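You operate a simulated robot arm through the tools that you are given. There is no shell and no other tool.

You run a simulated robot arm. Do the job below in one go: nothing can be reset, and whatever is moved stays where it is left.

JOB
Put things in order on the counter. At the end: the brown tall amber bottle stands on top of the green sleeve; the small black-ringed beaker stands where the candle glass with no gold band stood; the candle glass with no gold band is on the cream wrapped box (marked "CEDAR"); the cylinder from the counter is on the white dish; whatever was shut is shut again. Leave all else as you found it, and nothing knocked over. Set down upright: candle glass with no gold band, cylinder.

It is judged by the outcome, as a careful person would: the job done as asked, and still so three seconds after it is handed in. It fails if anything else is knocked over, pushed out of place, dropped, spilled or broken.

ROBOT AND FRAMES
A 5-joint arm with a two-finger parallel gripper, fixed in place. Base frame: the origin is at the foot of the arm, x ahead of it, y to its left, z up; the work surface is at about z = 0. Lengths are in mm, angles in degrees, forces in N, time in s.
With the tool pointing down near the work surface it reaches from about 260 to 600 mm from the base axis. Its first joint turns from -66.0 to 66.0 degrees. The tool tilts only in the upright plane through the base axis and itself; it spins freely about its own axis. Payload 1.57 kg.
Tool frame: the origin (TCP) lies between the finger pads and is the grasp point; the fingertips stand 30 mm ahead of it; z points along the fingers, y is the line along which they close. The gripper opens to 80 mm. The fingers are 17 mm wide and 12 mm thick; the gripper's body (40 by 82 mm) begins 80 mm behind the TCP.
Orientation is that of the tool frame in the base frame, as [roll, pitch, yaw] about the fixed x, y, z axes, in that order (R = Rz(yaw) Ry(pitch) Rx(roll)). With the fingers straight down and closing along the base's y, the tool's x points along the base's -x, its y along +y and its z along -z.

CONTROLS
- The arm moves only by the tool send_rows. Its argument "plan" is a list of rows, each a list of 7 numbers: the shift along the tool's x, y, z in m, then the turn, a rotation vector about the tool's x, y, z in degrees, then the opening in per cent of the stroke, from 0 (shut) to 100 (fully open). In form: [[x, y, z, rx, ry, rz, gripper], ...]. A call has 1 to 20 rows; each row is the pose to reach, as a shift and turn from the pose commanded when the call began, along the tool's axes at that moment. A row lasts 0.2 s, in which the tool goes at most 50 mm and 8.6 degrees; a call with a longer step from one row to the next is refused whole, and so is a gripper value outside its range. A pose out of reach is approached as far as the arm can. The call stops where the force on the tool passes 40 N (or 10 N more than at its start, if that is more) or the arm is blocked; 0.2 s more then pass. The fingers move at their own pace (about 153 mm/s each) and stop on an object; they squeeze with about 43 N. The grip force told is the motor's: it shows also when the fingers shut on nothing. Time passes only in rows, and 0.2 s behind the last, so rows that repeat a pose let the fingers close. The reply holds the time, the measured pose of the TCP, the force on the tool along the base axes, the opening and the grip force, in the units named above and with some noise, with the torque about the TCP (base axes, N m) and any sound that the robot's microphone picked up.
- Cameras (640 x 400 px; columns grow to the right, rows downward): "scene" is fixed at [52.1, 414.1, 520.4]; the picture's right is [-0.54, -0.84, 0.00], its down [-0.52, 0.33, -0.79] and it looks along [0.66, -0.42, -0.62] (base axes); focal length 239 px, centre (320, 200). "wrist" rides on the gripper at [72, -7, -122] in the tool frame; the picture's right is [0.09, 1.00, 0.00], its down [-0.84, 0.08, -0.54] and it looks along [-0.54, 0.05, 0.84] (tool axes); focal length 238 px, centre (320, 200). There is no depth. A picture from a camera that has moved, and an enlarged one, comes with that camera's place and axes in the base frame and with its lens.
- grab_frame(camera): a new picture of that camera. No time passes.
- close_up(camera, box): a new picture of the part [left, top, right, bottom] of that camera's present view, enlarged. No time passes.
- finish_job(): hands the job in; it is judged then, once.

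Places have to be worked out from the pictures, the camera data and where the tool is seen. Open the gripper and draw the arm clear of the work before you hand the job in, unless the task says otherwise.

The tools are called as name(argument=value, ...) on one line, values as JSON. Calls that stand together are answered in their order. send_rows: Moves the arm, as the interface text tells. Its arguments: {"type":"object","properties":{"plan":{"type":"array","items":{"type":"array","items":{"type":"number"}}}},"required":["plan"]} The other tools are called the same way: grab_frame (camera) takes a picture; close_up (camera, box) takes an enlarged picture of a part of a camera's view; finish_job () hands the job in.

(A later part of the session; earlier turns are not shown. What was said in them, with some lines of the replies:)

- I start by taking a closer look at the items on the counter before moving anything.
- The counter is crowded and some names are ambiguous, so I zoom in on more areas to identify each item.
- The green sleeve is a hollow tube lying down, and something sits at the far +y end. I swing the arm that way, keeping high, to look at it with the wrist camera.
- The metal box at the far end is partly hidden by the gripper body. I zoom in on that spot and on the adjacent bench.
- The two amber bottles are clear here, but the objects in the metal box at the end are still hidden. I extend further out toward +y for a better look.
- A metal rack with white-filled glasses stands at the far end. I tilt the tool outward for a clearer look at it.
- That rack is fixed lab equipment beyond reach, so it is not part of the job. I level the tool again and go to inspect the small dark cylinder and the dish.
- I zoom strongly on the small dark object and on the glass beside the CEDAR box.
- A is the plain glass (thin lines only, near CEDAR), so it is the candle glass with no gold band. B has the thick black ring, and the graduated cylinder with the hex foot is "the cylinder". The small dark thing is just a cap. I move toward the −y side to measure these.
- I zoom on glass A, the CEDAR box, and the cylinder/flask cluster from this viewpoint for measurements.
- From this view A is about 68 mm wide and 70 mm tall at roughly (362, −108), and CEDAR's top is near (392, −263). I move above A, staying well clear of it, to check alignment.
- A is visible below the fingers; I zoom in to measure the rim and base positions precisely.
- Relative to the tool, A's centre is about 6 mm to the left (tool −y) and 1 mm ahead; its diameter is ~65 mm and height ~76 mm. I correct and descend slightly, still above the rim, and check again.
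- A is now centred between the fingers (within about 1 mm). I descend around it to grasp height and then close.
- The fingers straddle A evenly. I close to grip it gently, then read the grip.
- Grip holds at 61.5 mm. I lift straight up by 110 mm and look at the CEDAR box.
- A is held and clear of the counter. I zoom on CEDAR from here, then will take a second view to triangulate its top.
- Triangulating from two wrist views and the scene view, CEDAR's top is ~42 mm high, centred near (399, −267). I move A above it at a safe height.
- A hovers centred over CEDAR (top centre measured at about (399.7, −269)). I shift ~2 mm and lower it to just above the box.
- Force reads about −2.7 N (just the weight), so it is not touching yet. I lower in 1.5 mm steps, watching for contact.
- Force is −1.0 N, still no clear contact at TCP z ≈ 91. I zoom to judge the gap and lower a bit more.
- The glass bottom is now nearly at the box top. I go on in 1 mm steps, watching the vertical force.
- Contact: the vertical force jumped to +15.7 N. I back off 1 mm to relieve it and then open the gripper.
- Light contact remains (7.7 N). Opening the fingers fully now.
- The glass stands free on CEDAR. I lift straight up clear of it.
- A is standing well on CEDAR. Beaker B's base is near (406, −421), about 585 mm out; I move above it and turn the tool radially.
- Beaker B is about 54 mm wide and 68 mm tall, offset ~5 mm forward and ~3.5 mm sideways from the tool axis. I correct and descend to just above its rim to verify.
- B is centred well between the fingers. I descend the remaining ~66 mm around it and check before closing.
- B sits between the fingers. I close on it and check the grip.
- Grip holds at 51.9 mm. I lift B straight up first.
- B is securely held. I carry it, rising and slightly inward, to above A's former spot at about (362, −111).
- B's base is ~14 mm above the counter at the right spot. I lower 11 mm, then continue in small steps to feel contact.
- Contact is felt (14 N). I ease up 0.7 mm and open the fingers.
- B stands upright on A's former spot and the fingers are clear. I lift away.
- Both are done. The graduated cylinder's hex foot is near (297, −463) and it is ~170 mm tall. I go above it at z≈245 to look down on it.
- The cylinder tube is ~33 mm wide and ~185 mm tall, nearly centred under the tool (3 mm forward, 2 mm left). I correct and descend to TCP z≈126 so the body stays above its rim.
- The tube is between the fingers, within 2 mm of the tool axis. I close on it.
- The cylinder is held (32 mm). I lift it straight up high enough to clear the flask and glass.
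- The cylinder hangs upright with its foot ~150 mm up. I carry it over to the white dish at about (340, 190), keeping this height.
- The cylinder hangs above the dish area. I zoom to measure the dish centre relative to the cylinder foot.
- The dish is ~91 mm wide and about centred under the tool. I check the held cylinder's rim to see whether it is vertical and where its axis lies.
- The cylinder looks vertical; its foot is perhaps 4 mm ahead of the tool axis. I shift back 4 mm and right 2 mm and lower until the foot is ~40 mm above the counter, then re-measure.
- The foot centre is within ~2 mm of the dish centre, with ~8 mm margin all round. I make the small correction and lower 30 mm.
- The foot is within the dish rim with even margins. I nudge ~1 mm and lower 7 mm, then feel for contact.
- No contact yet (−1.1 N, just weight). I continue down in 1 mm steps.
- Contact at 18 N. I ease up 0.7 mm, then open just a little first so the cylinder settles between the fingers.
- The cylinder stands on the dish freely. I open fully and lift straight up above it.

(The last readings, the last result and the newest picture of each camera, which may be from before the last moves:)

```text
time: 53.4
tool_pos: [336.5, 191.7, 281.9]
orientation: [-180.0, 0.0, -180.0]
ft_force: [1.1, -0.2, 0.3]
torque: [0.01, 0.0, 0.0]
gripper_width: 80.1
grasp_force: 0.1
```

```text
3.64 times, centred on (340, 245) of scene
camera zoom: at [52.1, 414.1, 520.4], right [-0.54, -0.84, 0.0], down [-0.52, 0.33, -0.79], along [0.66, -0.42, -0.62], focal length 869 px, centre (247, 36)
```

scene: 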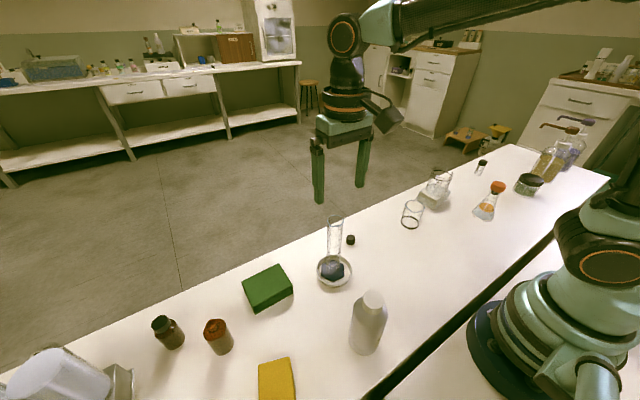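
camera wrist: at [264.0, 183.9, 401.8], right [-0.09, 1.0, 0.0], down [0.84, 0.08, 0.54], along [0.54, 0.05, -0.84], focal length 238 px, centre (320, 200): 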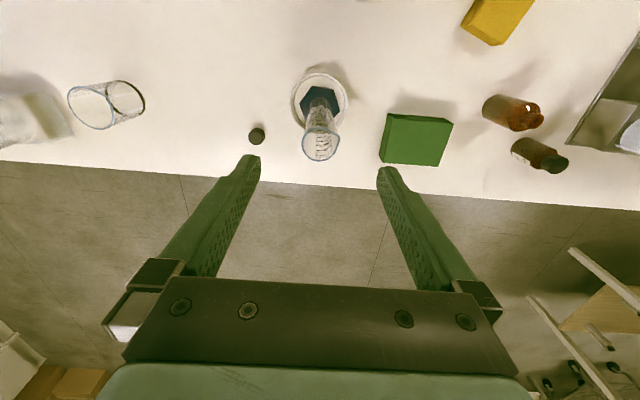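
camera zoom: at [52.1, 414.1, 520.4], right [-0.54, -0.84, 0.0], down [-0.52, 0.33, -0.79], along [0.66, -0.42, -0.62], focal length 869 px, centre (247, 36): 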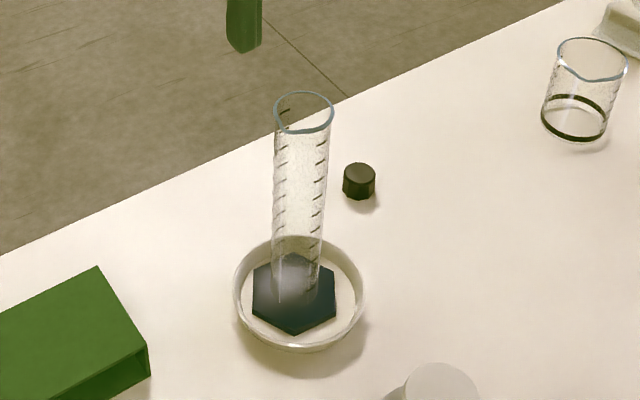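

The cylinder stands upright in the dish. Next is the uncapped brown bottle near (318, 466); I move over to look at it and the green sleeve.

send_rows(plan=[[0.0066, 0.0255, 0, 0, 0, -7.4, 100], [0.0133, 0.0509, 0, 0, 0, -14.9, 100], [0.0199, 0.0764, 0, 0, 0, -22.3, 100], [0.0266, 0.1019, 0, 0, 0, -29.7, 100], [0.0332, 0.1274, 0, 0, 0, -37.1, 100], [0.0399, 0.1528, 0, 0, 0, -44.6, 100], [0.0465, 0.1783, 0, 0, 0, -52, 100]])

grab_frame(camera="wrist")

close_up(camera="wrist", box=[140, 20, 400, 220])

close_up(camera="scene", box=[140, 250, 310, 370])

```text
time: 55.0
tool_pos: [289.7, 369.4, 279.8]
orientation: [-180.0, 0.0, -128.0]
ft_force: [-0.3, -0.9, 0.4]
torque: [0.0, -0.02, -0.01]
gripper_width: 80.3
grasp_force: 0.0
```

```text
taken
camera wrist: at [251.5, 308.3, 400.5], right [-0.84, 0.54, 0.0], down [0.45, 0.71, 0.54], along [0.29, 0.46, -0.84], focal length 238 px, centre (320, 200)
```

wrist: 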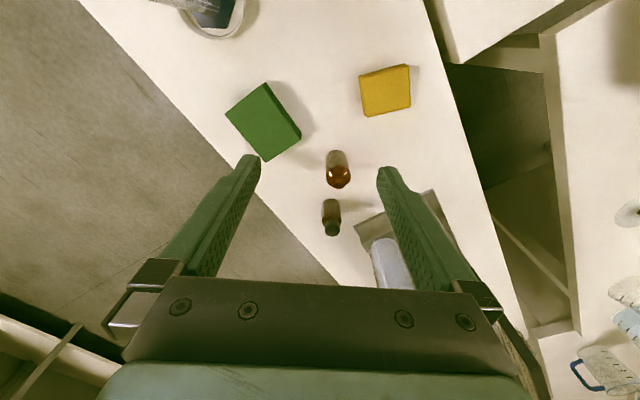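

```text
2.00 times, centred on (270, 120) of wrist
camera zoom: at [251.5, 308.3, 400.5], right [-0.84, 0.54, 0.0], down [0.45, 0.71, 0.54], along [0.29, 0.46, -0.84], focal length 477 px, centre (420, 360)
```

zoom: 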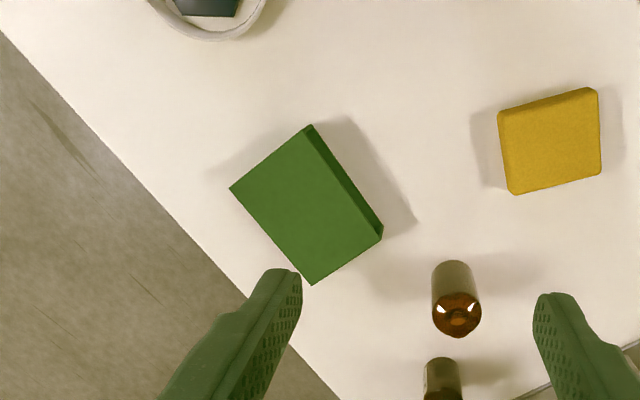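

```text
3.33 times, centred on (225, 310) of scene
camera zoom: at [52.1, 414.1, 520.4], right [-0.54, -0.84, 0.0], down [-0.52, 0.33, -0.79], along [0.66, -0.42, -0.62], focal length 796 px, centre (637, -167)
```

zoom: 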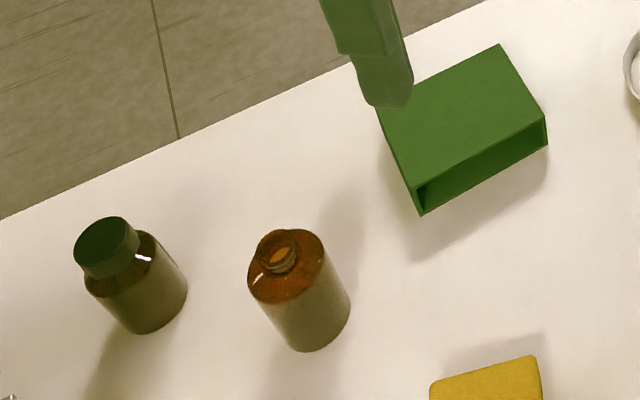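

The sleeve's top is ~74×92 mm at z≈36, centred near (379, 350). I compare the two amber bottles closely to be sure which is the tall one.

close_up(camera="wrist", box=[300, 140, 380, 245])

close_up(camera="scene", box=[145, 305, 245, 365])

```text
3.81 times, centred on (340, 192) of wrist
camera zoom: at [251.5, 308.3, 400.5], right [-0.84, 0.54, 0.0], down [0.45, 0.71, 0.54], along [0.29, 0.46, -0.84], focal length 908 px, centre (244, 229)
```

zoom: 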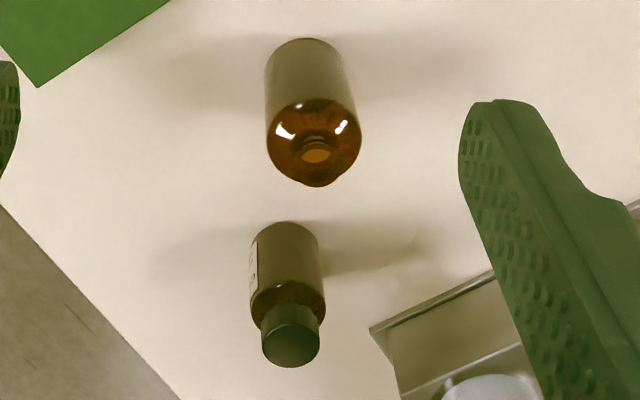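

```text
6.40 times, centred on (195, 335) of scene
camera zoom: at [52.1, 414.1, 520.4], right [-0.54, -0.84, 0.0], down [-0.52, 0.33, -0.79], along [0.66, -0.42, -0.62], focal length 1529 px, centre (1120, -664)
```

zoom: 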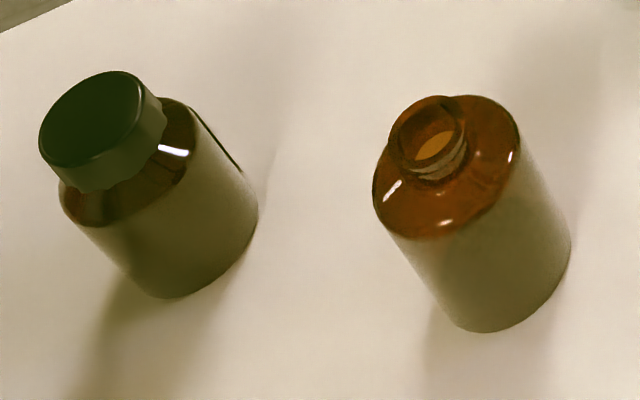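

The uncapped bottle is the target: the capped one is out of reach and its body is shorter. It stands near (319, 473), about 38 mm wide and ~73 mm tall. I move above it at z≈160.

send_rows(plan=[[-0.0201, 0.0081, 0.024, 0, 0, 0, 100], [-0.0402, 0.0162, 0.048, 0, 0, 0, 100], [-0.0602, 0.0244, 0.072, 0, 0, 0, 100], [-0.0803, 0.0325, 0.096, 0, 0, 0, 100], [-0.1004, 0.0406, 0.12, 0, 0, 0, 100]])

grab_frame(camera="wrist")

grab_frame(camera="scene")

close_up(camera="wrist", box=[250, 70, 390, 200])

```text
time: 56.2
tool_pos: [319.1, 471.6, 160.2]
orientation: [180.0, 0.0, -128.1]
ft_force: [0.9, 0.1, -0.3]
torque: [0.02, -0.01, 0.0]
gripper_width: 79.9
grasp_force: 0.0
```

```text
taken
camera wrist: at [281.7, 410.8, 280.5], right [-0.84, 0.54, 0.0], down [0.46, 0.71, 0.54], along [0.29, 0.46, -0.84], focal length 238 px, centre (320, 200)
```

wrist: 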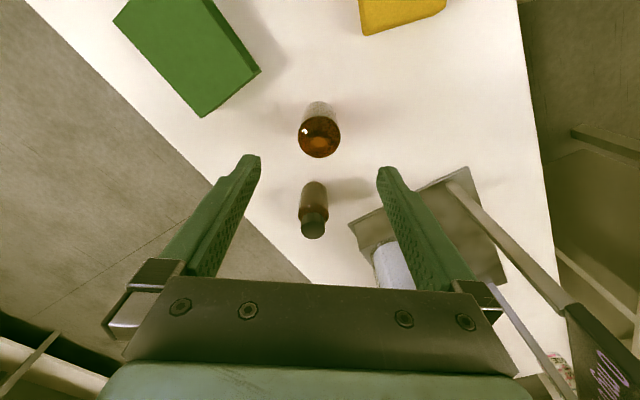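

```text
taken
```

scene: 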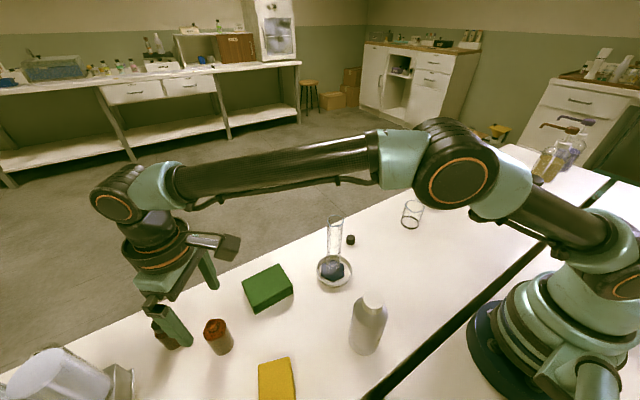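

```text
3.08 times, centred on (320, 135) of wrist
camera zoom: at [281.7, 410.8, 280.5], right [-0.84, 0.54, 0.0], down [0.46, 0.71, 0.54], along [0.29, 0.46, -0.84], focal length 733 px, centre (320, 400)
```

zoom: 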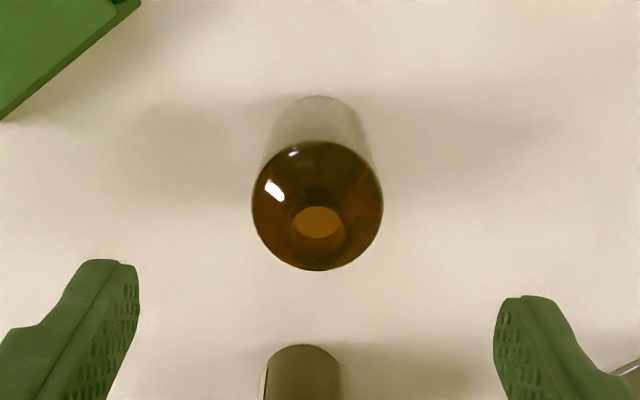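

The bottle is centred under the tool within 1 mm, and the arm's elbow is well above the white bottle. I descend to grasp height.

send_rows(plan=[[0, -0.0005, 0.025, 0, 0, 0, 100], [0, -0.0005, 0.05, 0, 0, 0, 100], [0, -0.0005, 0.075, 0, 0, 0, 100], [0, -0.0005, 0.1, 0, 0, 0, 100], [0, -0.0005, 0.119, 0, 0, 0, 100], [0, -0.0005, 0.119, 0, 0, 0, 100]])

grab_frame(camera="wrist")

grab_frame(camera="scene")

```text
time: 57.6
tool_pos: [321.3, 472.3, 41.9]
orientation: [-179.9, -0.1, -128.1]
ft_force: [-0.8, 0.0, -0.1]
torque: [-0.03, -0.01, -0.02]
gripper_width: 80.1
grasp_force: 0.1
```

```text
taken
camera wrist: at [282.6, 411.2, 162.8], right [-0.84, 0.54, 0.0], down [0.46, 0.71, 0.54], along [0.29, 0.46, -0.84], focal length 238 px, centre (320, 200)
```

wrist: 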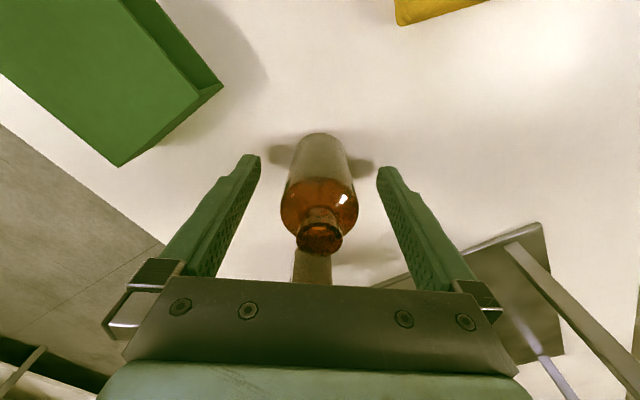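

```text
taken
```

scene: 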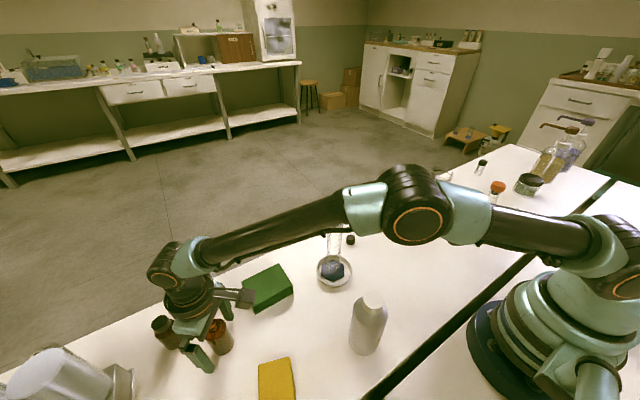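

The bottle's body is between the fingers. I close on it.

send_rows(plan=[[0, 0, 0, 0, 0, 0, 75], [0, 0, 0, 0, 0, 0, 55], [0, 0, 0, 0, 0, 0, 38], [0, 0, 0, 0, 0, 0, 38], [0, 0, 0, 0, 0, 0, 38]])

grab_frame(camera="wrist")

```text
time: 58.8
tool_pos: [322.3, 471.9, 42.2]
orientation: [180.0, 0.0, -128.0]
ft_force: [-0.3, -0.2, 0.8]
torque: [0.01, -0.05, 0.02]
gripper_width: 37.1
grasp_force: 42.6
```

```text
taken
camera wrist: at [282.5, 411.1, 163.1], right [-0.84, 0.54, 0.0], down [0.46, 0.71, 0.54], along [0.29, 0.46, -0.84], focal length 238 px, centre (320, 200)
```

wrist: 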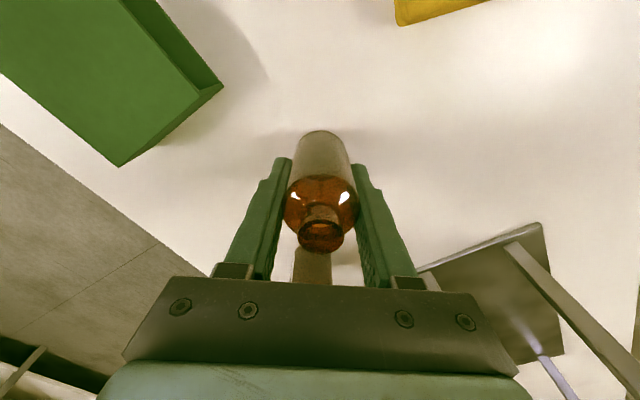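

Gripped at 37.1 mm. I lift the bottle smoothly by 90 mm.

send_rows(plan=[[0, 0, -0.004, 0, 0, 0, 38], [0, 0, -0.014, 0, 0, 0, 38], [0, 0, -0.03, 0, 0, 0, 38], [0, 0, -0.048, 0, 0, 0, 38], [0, 0, -0.066, 0, 0, 0, 38], [0, 0, -0.082, 0, 0, 0, 38], [0, 0, -0.09, 0, 0, 0, 38], [0, 0, -0.09, 0, 0, 0, 38]])

grab_frame(camera="wrist")

close_up(camera="scene", box=[130, 220, 310, 370])

```text
time: 60.6
tool_pos: [319.9, 472.6, 132.5]
orientation: [180.0, 0.0, -128.1]
ft_force: [0.1, 0.4, -1.0]
torque: [-0.01, -0.03, 0.01]
gripper_width: 37.3
grasp_force: 42.8
```

```text
taken
camera wrist: at [282.1, 413.0, 252.7], right [-0.84, 0.54, 0.0], down [0.46, 0.71, 0.54], along [0.29, 0.46, -0.84], focal length 238 px, centre (320, 200)
```

wrist: 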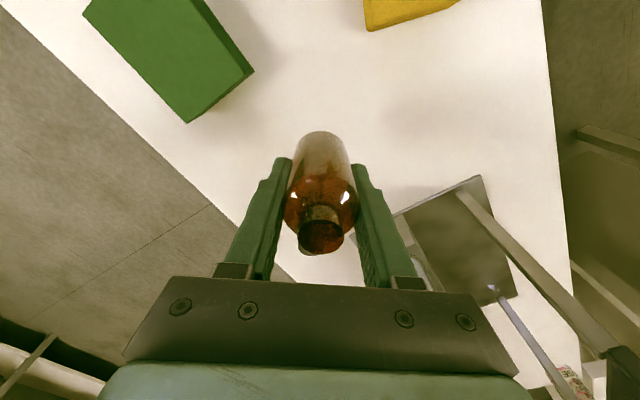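

```text
2.67 times, centred on (220, 295) of scene
camera zoom: at [52.1, 414.1, 520.4], right [-0.54, -0.84, 0.0], down [-0.52, 0.33, -0.79], along [0.66, -0.42, -0.62], focal length 637 px, centre (587, -53)
```

zoom: 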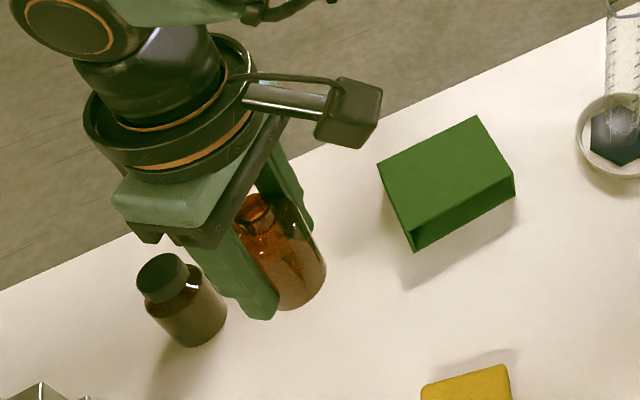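

The bottle hangs upright. I carry it over the sleeve's centre, near (378, 350).

send_rows(plan=[[0.0076, -0.0151, 0, 0, 0, 0, 38], [0.0203, -0.0402, 0, 0, 0, 0, 38], [0.0339, -0.067, 0, 0, 0, 0, 38], [0.0475, -0.0938, 0, 0, 0, 0, 38], [0.0571, -0.1129, 0, 0, 0, 0, 38], [0.061, -0.1206, 0, 0, 0, 0, 38], [0.061, -0.1206, 0, 0, 0, 0, 38]])

grab_frame(camera="wrist")

close_up(camera="wrist", box=[220, 50, 420, 210])

close_up(camera="scene", box=[200, 200, 340, 330])

```text
time: 62.2
tool_pos: [378.6, 350.0, 133.0]
orientation: [179.9, 0.0, -128.1]
ft_force: [-0.4, 1.0, -1.9]
torque: [0.0, -0.01, 0.01]
gripper_width: 36.9
grasp_force: 42.9
```

```text
taken
camera wrist: at [340.5, 288.9, 254.0], right [-0.84, 0.54, 0.0], down [0.46, 0.71, 0.54], along [0.29, 0.46, -0.84], focal length 238 px, centre (320, 200)
```

wrist: 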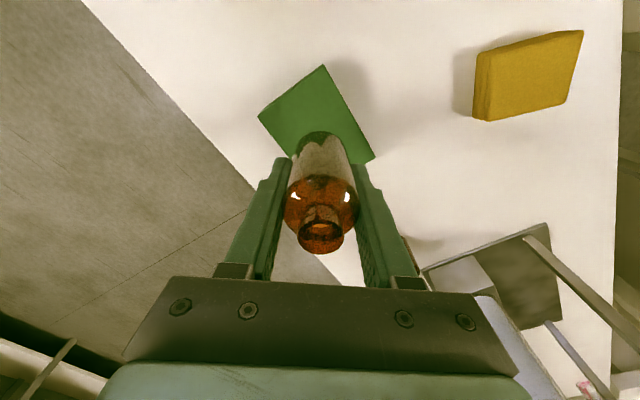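

```text
2.50 times, centred on (320, 130) of wrist
camera zoom: at [340.5, 288.9, 254.0], right [-0.84, 0.54, 0.0], down [0.46, 0.71, 0.54], along [0.29, 0.46, -0.84], focal length 596 px, centre (320, 375)
```

zoom: 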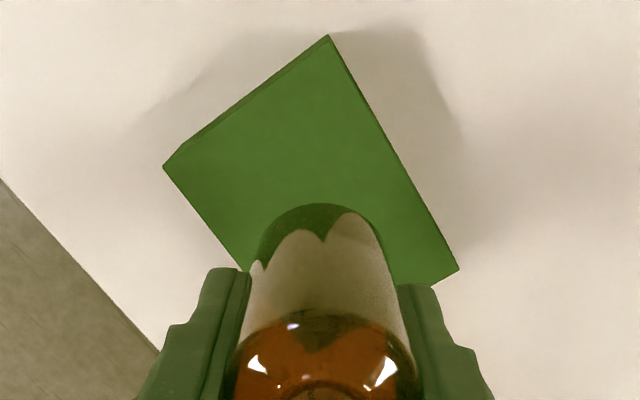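

```text
3.08 times, centred on (270, 265) of scene
camera zoom: at [52.2, 414.1, 520.4], right [-0.54, -0.84, 0.0], down [-0.52, 0.33, -0.79], along [0.66, -0.42, -0.62], focal length 735 px, centre (474, 0)
```

zoom: 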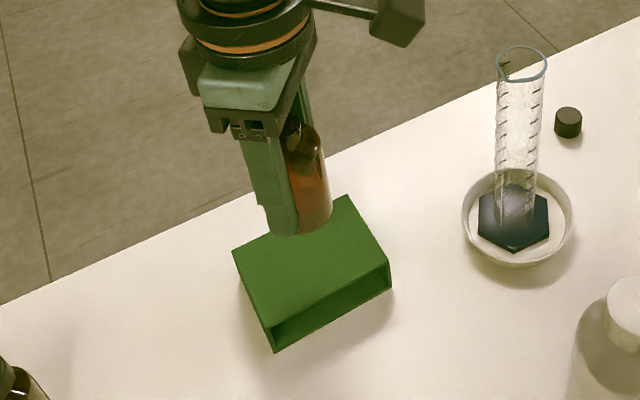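

The bottle is over the sleeve's top, about 3 mm off its centre. I correct this and lower to just above the surface.

send_rows(plan=[[-0.0038, -0.0008, 0.01, 0, 0, 0, 38], [-0.0038, -0.0008, 0.025, 0, 0, 0, 38], [-0.0038, -0.0008, 0.038, 0, 0, 0, 38], [-0.0038, -0.0008, 0.046, 0, 0, 0, 38], [-0.0038, -0.0008, 0.049, 0, 0, 0, 38], [-0.0038, -0.0008, 0.049, 0, 0, 0, 38]])

close_up(camera="scene", box=[220, 220, 320, 320])

```text
time: 63.6
tool_pos: [380.4, 354.3, 83.4]
orientation: [180.0, 0.0, -128.1]
ft_force: [0.3, 0.4, -1.3]
torque: [0.03, -0.01, 0.01]
gripper_width: 37.1
grasp_force: 43.3
```

```text
4.00 times, centred on (270, 270) of scene
camera zoom: at [52.1, 414.1, 520.4], right [-0.54, -0.84, 0.0], down [-0.52, 0.33, -0.79], along [0.66, -0.42, -0.62], focal length 956 px, centre (520, -80)
```

zoom: 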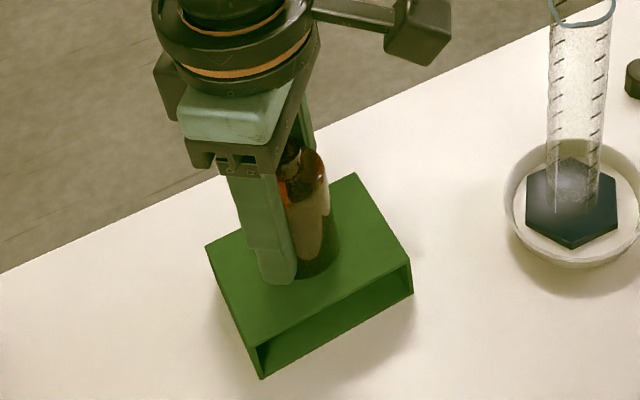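

Not touching yet (−1.3 N). I lower in 1 mm steps feeling for the sleeve top.

send_rows(plan=[[0, 0, 0.001, 0, 0, 0, 38], [0, 0, 0.002, 0, 0, 0, 38], [0, 0, 0.003, 0, 0, 0, 38], [0, 0, 0.003, 0, 0, 0, 38]])

```text
time: 64.6
tool_pos: [380.5, 355.2, 80.3]
orientation: [180.0, 0.0, -128.1]
ft_force: [-0.1, 0.3, -1.1]
torque: [-0.01, 0.01, 0.03]
gripper_width: 36.9
grasp_force: 42.8
```

Still only weight is felt at z≈80. I continue down 2 mm in small steps.

send_rows(plan=[[0, 0, 0.001, 0, 0, 0, 38], [0, 0, 0.002, 0, 0, 0, 38], [0, 0, 0.002, 0, 0, 0, 38]])

```text
time: 65.4
tool_pos: [381.5, 353.5, 79.0]
orientation: [180.0, 0.0, -128.2]
ft_force: [-0.2, 0.9, -0.7]
torque: [-0.01, 0.05, 0.01]
gripper_width: 37.0
grasp_force: 43.1
```

Force −0.7 N, perhaps just short of contact. I lower another 1.5 mm.

send_rows(plan=[[0, 0, 0.001, 0, 0, 0, 38], [0, 0, 0.0015, 0, 0, 0, 38], [0, 0, 0.0015, 0, 0, 0, 38]])

close_up(camera="scene", box=[240, 240, 320, 310])

```text
time: 66.2
tool_pos: [381.2, 354.1, 79.0]
orientation: [-179.9, 0.2, -128.1]
ft_force: [-0.9, 0.6, 11.5]
torque: [-0.05, 0.11, 0.02]
gripper_width: 37.3
grasp_force: 42.8
```

```text
5.71 times, centred on (280, 275) of scene
camera zoom: at [52.1, 414.1, 520.5], right [-0.54, -0.84, 0.0], down [-0.52, 0.33, -0.79], along [0.66, -0.42, -0.62], focal length 1365 px, centre (549, -229)
```

zoom: 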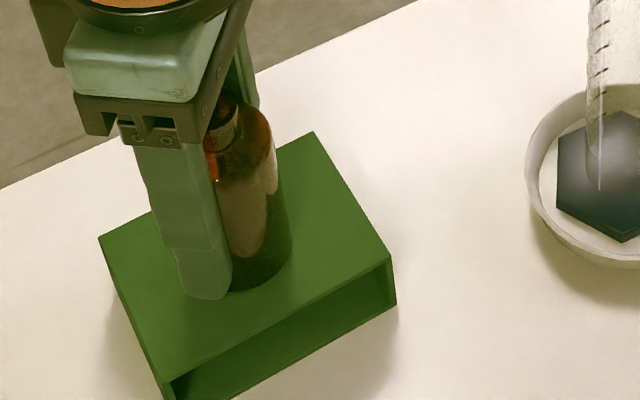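

Contact: +11.5 N. I ease up 0.5 mm, then release gradually.

send_rows(plan=[[0, 0, -0.0005, 0, 0, 0, 38], [0, 0, -0.0005, 0, 0, 0, 52], [0, 0, -0.0005, 0, 0, 0, 52], [0, 0, -0.0005, 0, 0, 0, 75], [0, 0, -0.0005, 0, 0, 0, 100], [0, 0, -0.0005, 0, 0, 0, 100]])

close_up(camera="scene", box=[220, 220, 320, 320])

grab_frame(camera="wrist")

```text
time: 67.6
tool_pos: [379.4, 354.2, 77.5]
orientation: [180.0, 0.0, -128.1]
ft_force: [0.1, -0.5, 0.6]
torque: [0.02, -0.02, -0.01]
gripper_width: 79.9
grasp_force: 0.2
```

```text
4.00 times, centred on (270, 270) of scene
camera zoom: at [52.1, 414.1, 520.4], right [-0.54, -0.84, 0.0], down [-0.52, 0.33, -0.79], along [0.66, -0.42, -0.62], focal length 956 px, centre (520, -80)
```

zoom: 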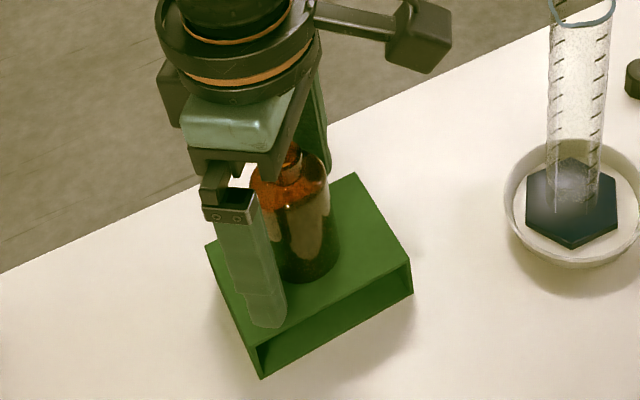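

```text
taken
camera wrist: at [342.7, 292.8, 198.3], right [-0.84, 0.54, 0.0], down [0.46, 0.71, 0.54], along [0.29, 0.46, -0.84], focal length 238 px, centre (320, 200)
```

wrist: 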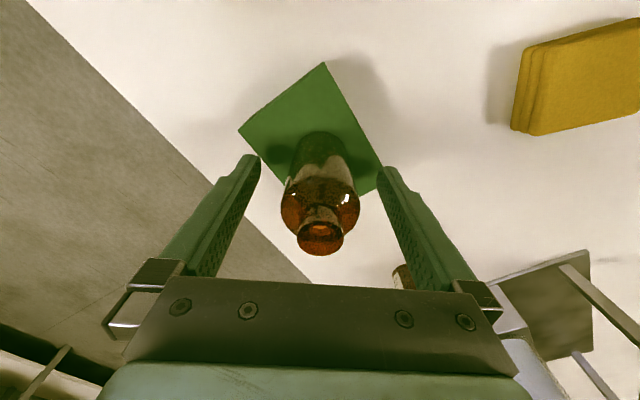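

The bottle stands free on the sleeve. I lift straight up well clear of it and then inspect.

send_rows(plan=[[0, 0, -0.01, 0, 0, 0, 100], [0, 0, -0.035, 0, 0, 0, 100], [0, 0, -0.065, 0, 0, 0, 100], [0, 0, -0.1, 0, 0, 0, 100], [0, 0, -0.135, 0, 0, 0, 100], [0, 0, -0.17, 0, 0, 0, 100], [0, 0, -0.2, 0, 0, 0, 100]])

grab_frame(camera="scene")

close_up(camera="scene", box=[210, 200, 350, 320])

grab_frame(camera="wrist")

```text
time: 69.2
tool_pos: [381.7, 351.2, 278.6]
orientation: [180.0, 0.0, -128.1]
ft_force: [0.5, 0.3, 0.1]
torque: [-0.02, -0.01, 0.01]
gripper_width: 80.3
grasp_force: 0.1
```

```text
taken
```

scene: 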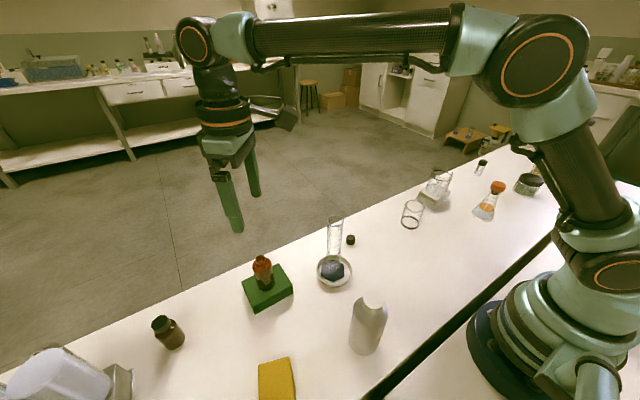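

```text
3.33 times, centred on (280, 260) of scene
camera zoom: at [52.1, 414.1, 520.4], right [-0.54, -0.84, 0.0], down [-0.52, 0.33, -0.79], along [0.66, -0.42, -0.62], focal length 796 px, centre (453, 0)
```

zoom: 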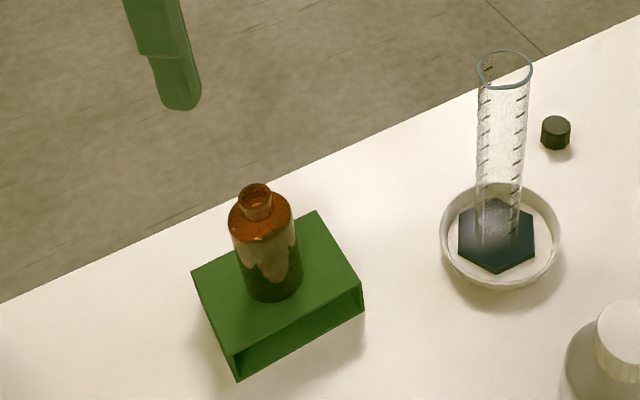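

```text
taken
camera wrist: at [343.0, 289.5, 399.0], right [-0.84, 0.54, 0.0], down [0.46, 0.71, 0.54], along [0.29, 0.46, -0.84], focal length 238 px, centre (320, 200)
```

wrist: 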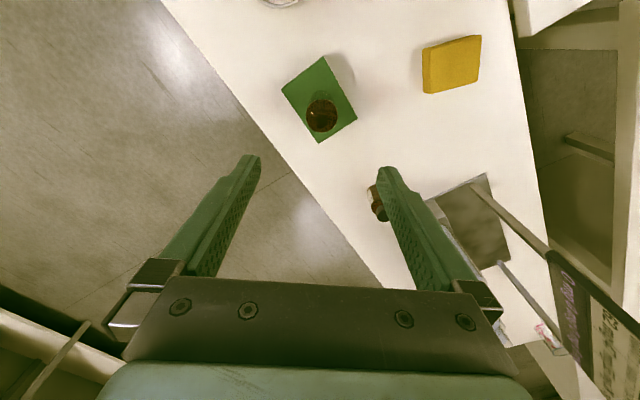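

All four items look right: the bottle is on the sleeve and the cylinder is in the dish. I draw the arm back to its starting pose, high over everything, and do a final check.

send_rows(plan=[[0, 0, -0.02, 0, 0, 0, 100], [0.0265, -0.0137, -0.025, 0, 0, 5.2, 100], [0.0529, -0.0275, -0.025, 0, 0, 10.4, 100], [0.0794, -0.0412, -0.025, 0, 0, 15.6, 100], [0.1059, -0.055, -0.025, 0, 0, 20.8, 100], [0.1324, -0.0687, -0.025, 0, 0, 26, 100], [0.1588, -0.0824, -0.025, 0, 0, 31.2, 100], [0.1853, -0.0962, -0.025, 0, 0, 36.4, 100], [0.2118, -0.1099, -0.025, 0, 0, 41.6, 100], [0.2382, -0.1237, -0.025, 0, 0, 46.8, 100], [0.2647, -0.1374, -0.025, 0, 0, 52, 100], [0.2647, -0.1374, -0.025, 0, 0, 52, 100]])

grab_frame(camera="scene")

grab_frame(camera="wrist")

close_up(camera="scene", box=[380, 130, 620, 280])

close_up(camera="scene", box=[120, 200, 440, 400])

```text
time: 71.8
tool_pos: [326.5, 61.9, 303.7]
orientation: [-179.9, 0.1, 179.8]
ft_force: [0.4, 0.1, 1.3]
torque: [0.03, 0.02, 0.03]
gripper_width: 80.0
grasp_force: 0.0
```

```text
taken
```

scene: 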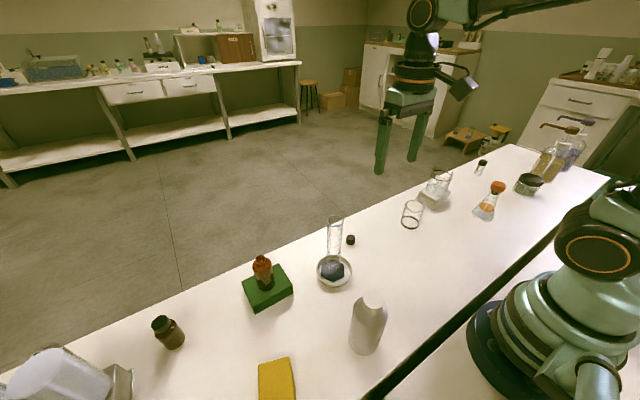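

```text
taken
camera wrist: at [254.9, 55.1, 424.0], right [-0.09, 1.0, 0.0], down [0.84, 0.07, 0.54], along [0.54, 0.05, -0.84], focal length 238 px, centre (320, 200)
```

wrist: 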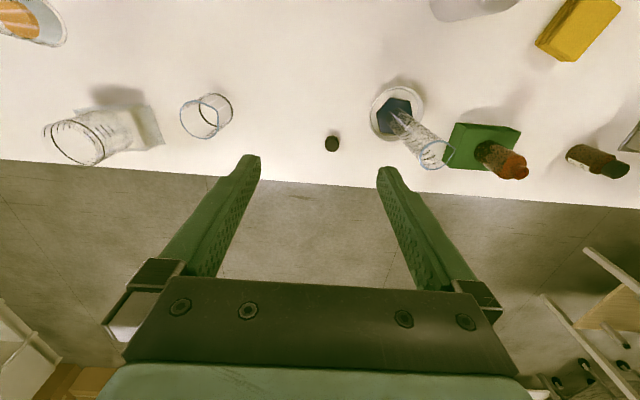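

```text
2.67 times, centred on (500, 205) of scene
camera zoom: at [52.1, 414.1, 520.4], right [-0.54, -0.84, 0.0], down [-0.52, 0.33, -0.79], along [0.66, -0.42, -0.62], focal length 637 px, centre (-160, 187)
```

zoom: 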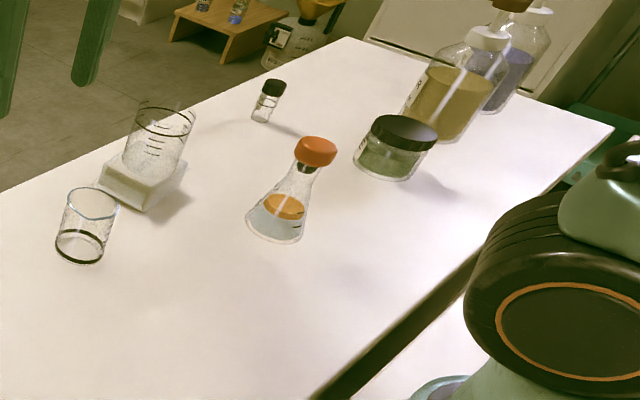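

```text
2.00 times, centred on (280, 300) of scene
camera zoom: at [52.1, 414.1, 520.4], right [-0.54, -0.84, 0.0], down [-0.52, 0.33, -0.79], along [0.66, -0.42, -0.62], focal length 478 px, centre (400, 0)
```

zoom: 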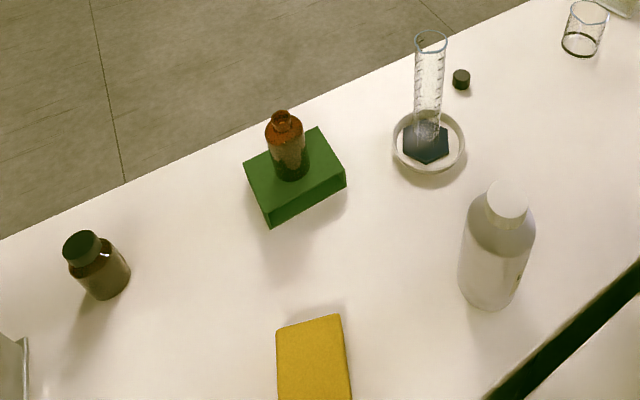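

Everything is in place: bottle on the sleeve, beaker on the glass's old spot, glass on CEDAR, and cylinder upright in the dish. Nothing else moved or was opened, and the arm is clear with the gripper open, so I hand the job in.

finish_job()

```text
The job is handed in.
```

I handed the job in with all four items moved, nothing knocked over, and the arm drawn clear with its gripper open. My last pictures before handing in showed this:

- **Amber bottle:** the uncapped brown bottle stands on top of the green sleeve, close to its centre. I took this one as the "tall" bottle because the capped one has a shorter body and stood beyond the arm's reach.
- **Black-ringed beaker:** it stands upright where the candle glass stood.
- **Candle glass:** it stands upright, roughly centred on the box marked "CEDAR". I took it to be the plain glass with only thin dark lines.
- **Cylinder:** the graduated cylinder stands upright with its foot inside the rim of the white dish. I took this as "the cylinder" rather than the small dark cap on the counter.

I opened nothing, so nothing needed shutting again. The final pictures showed no other item out of place.
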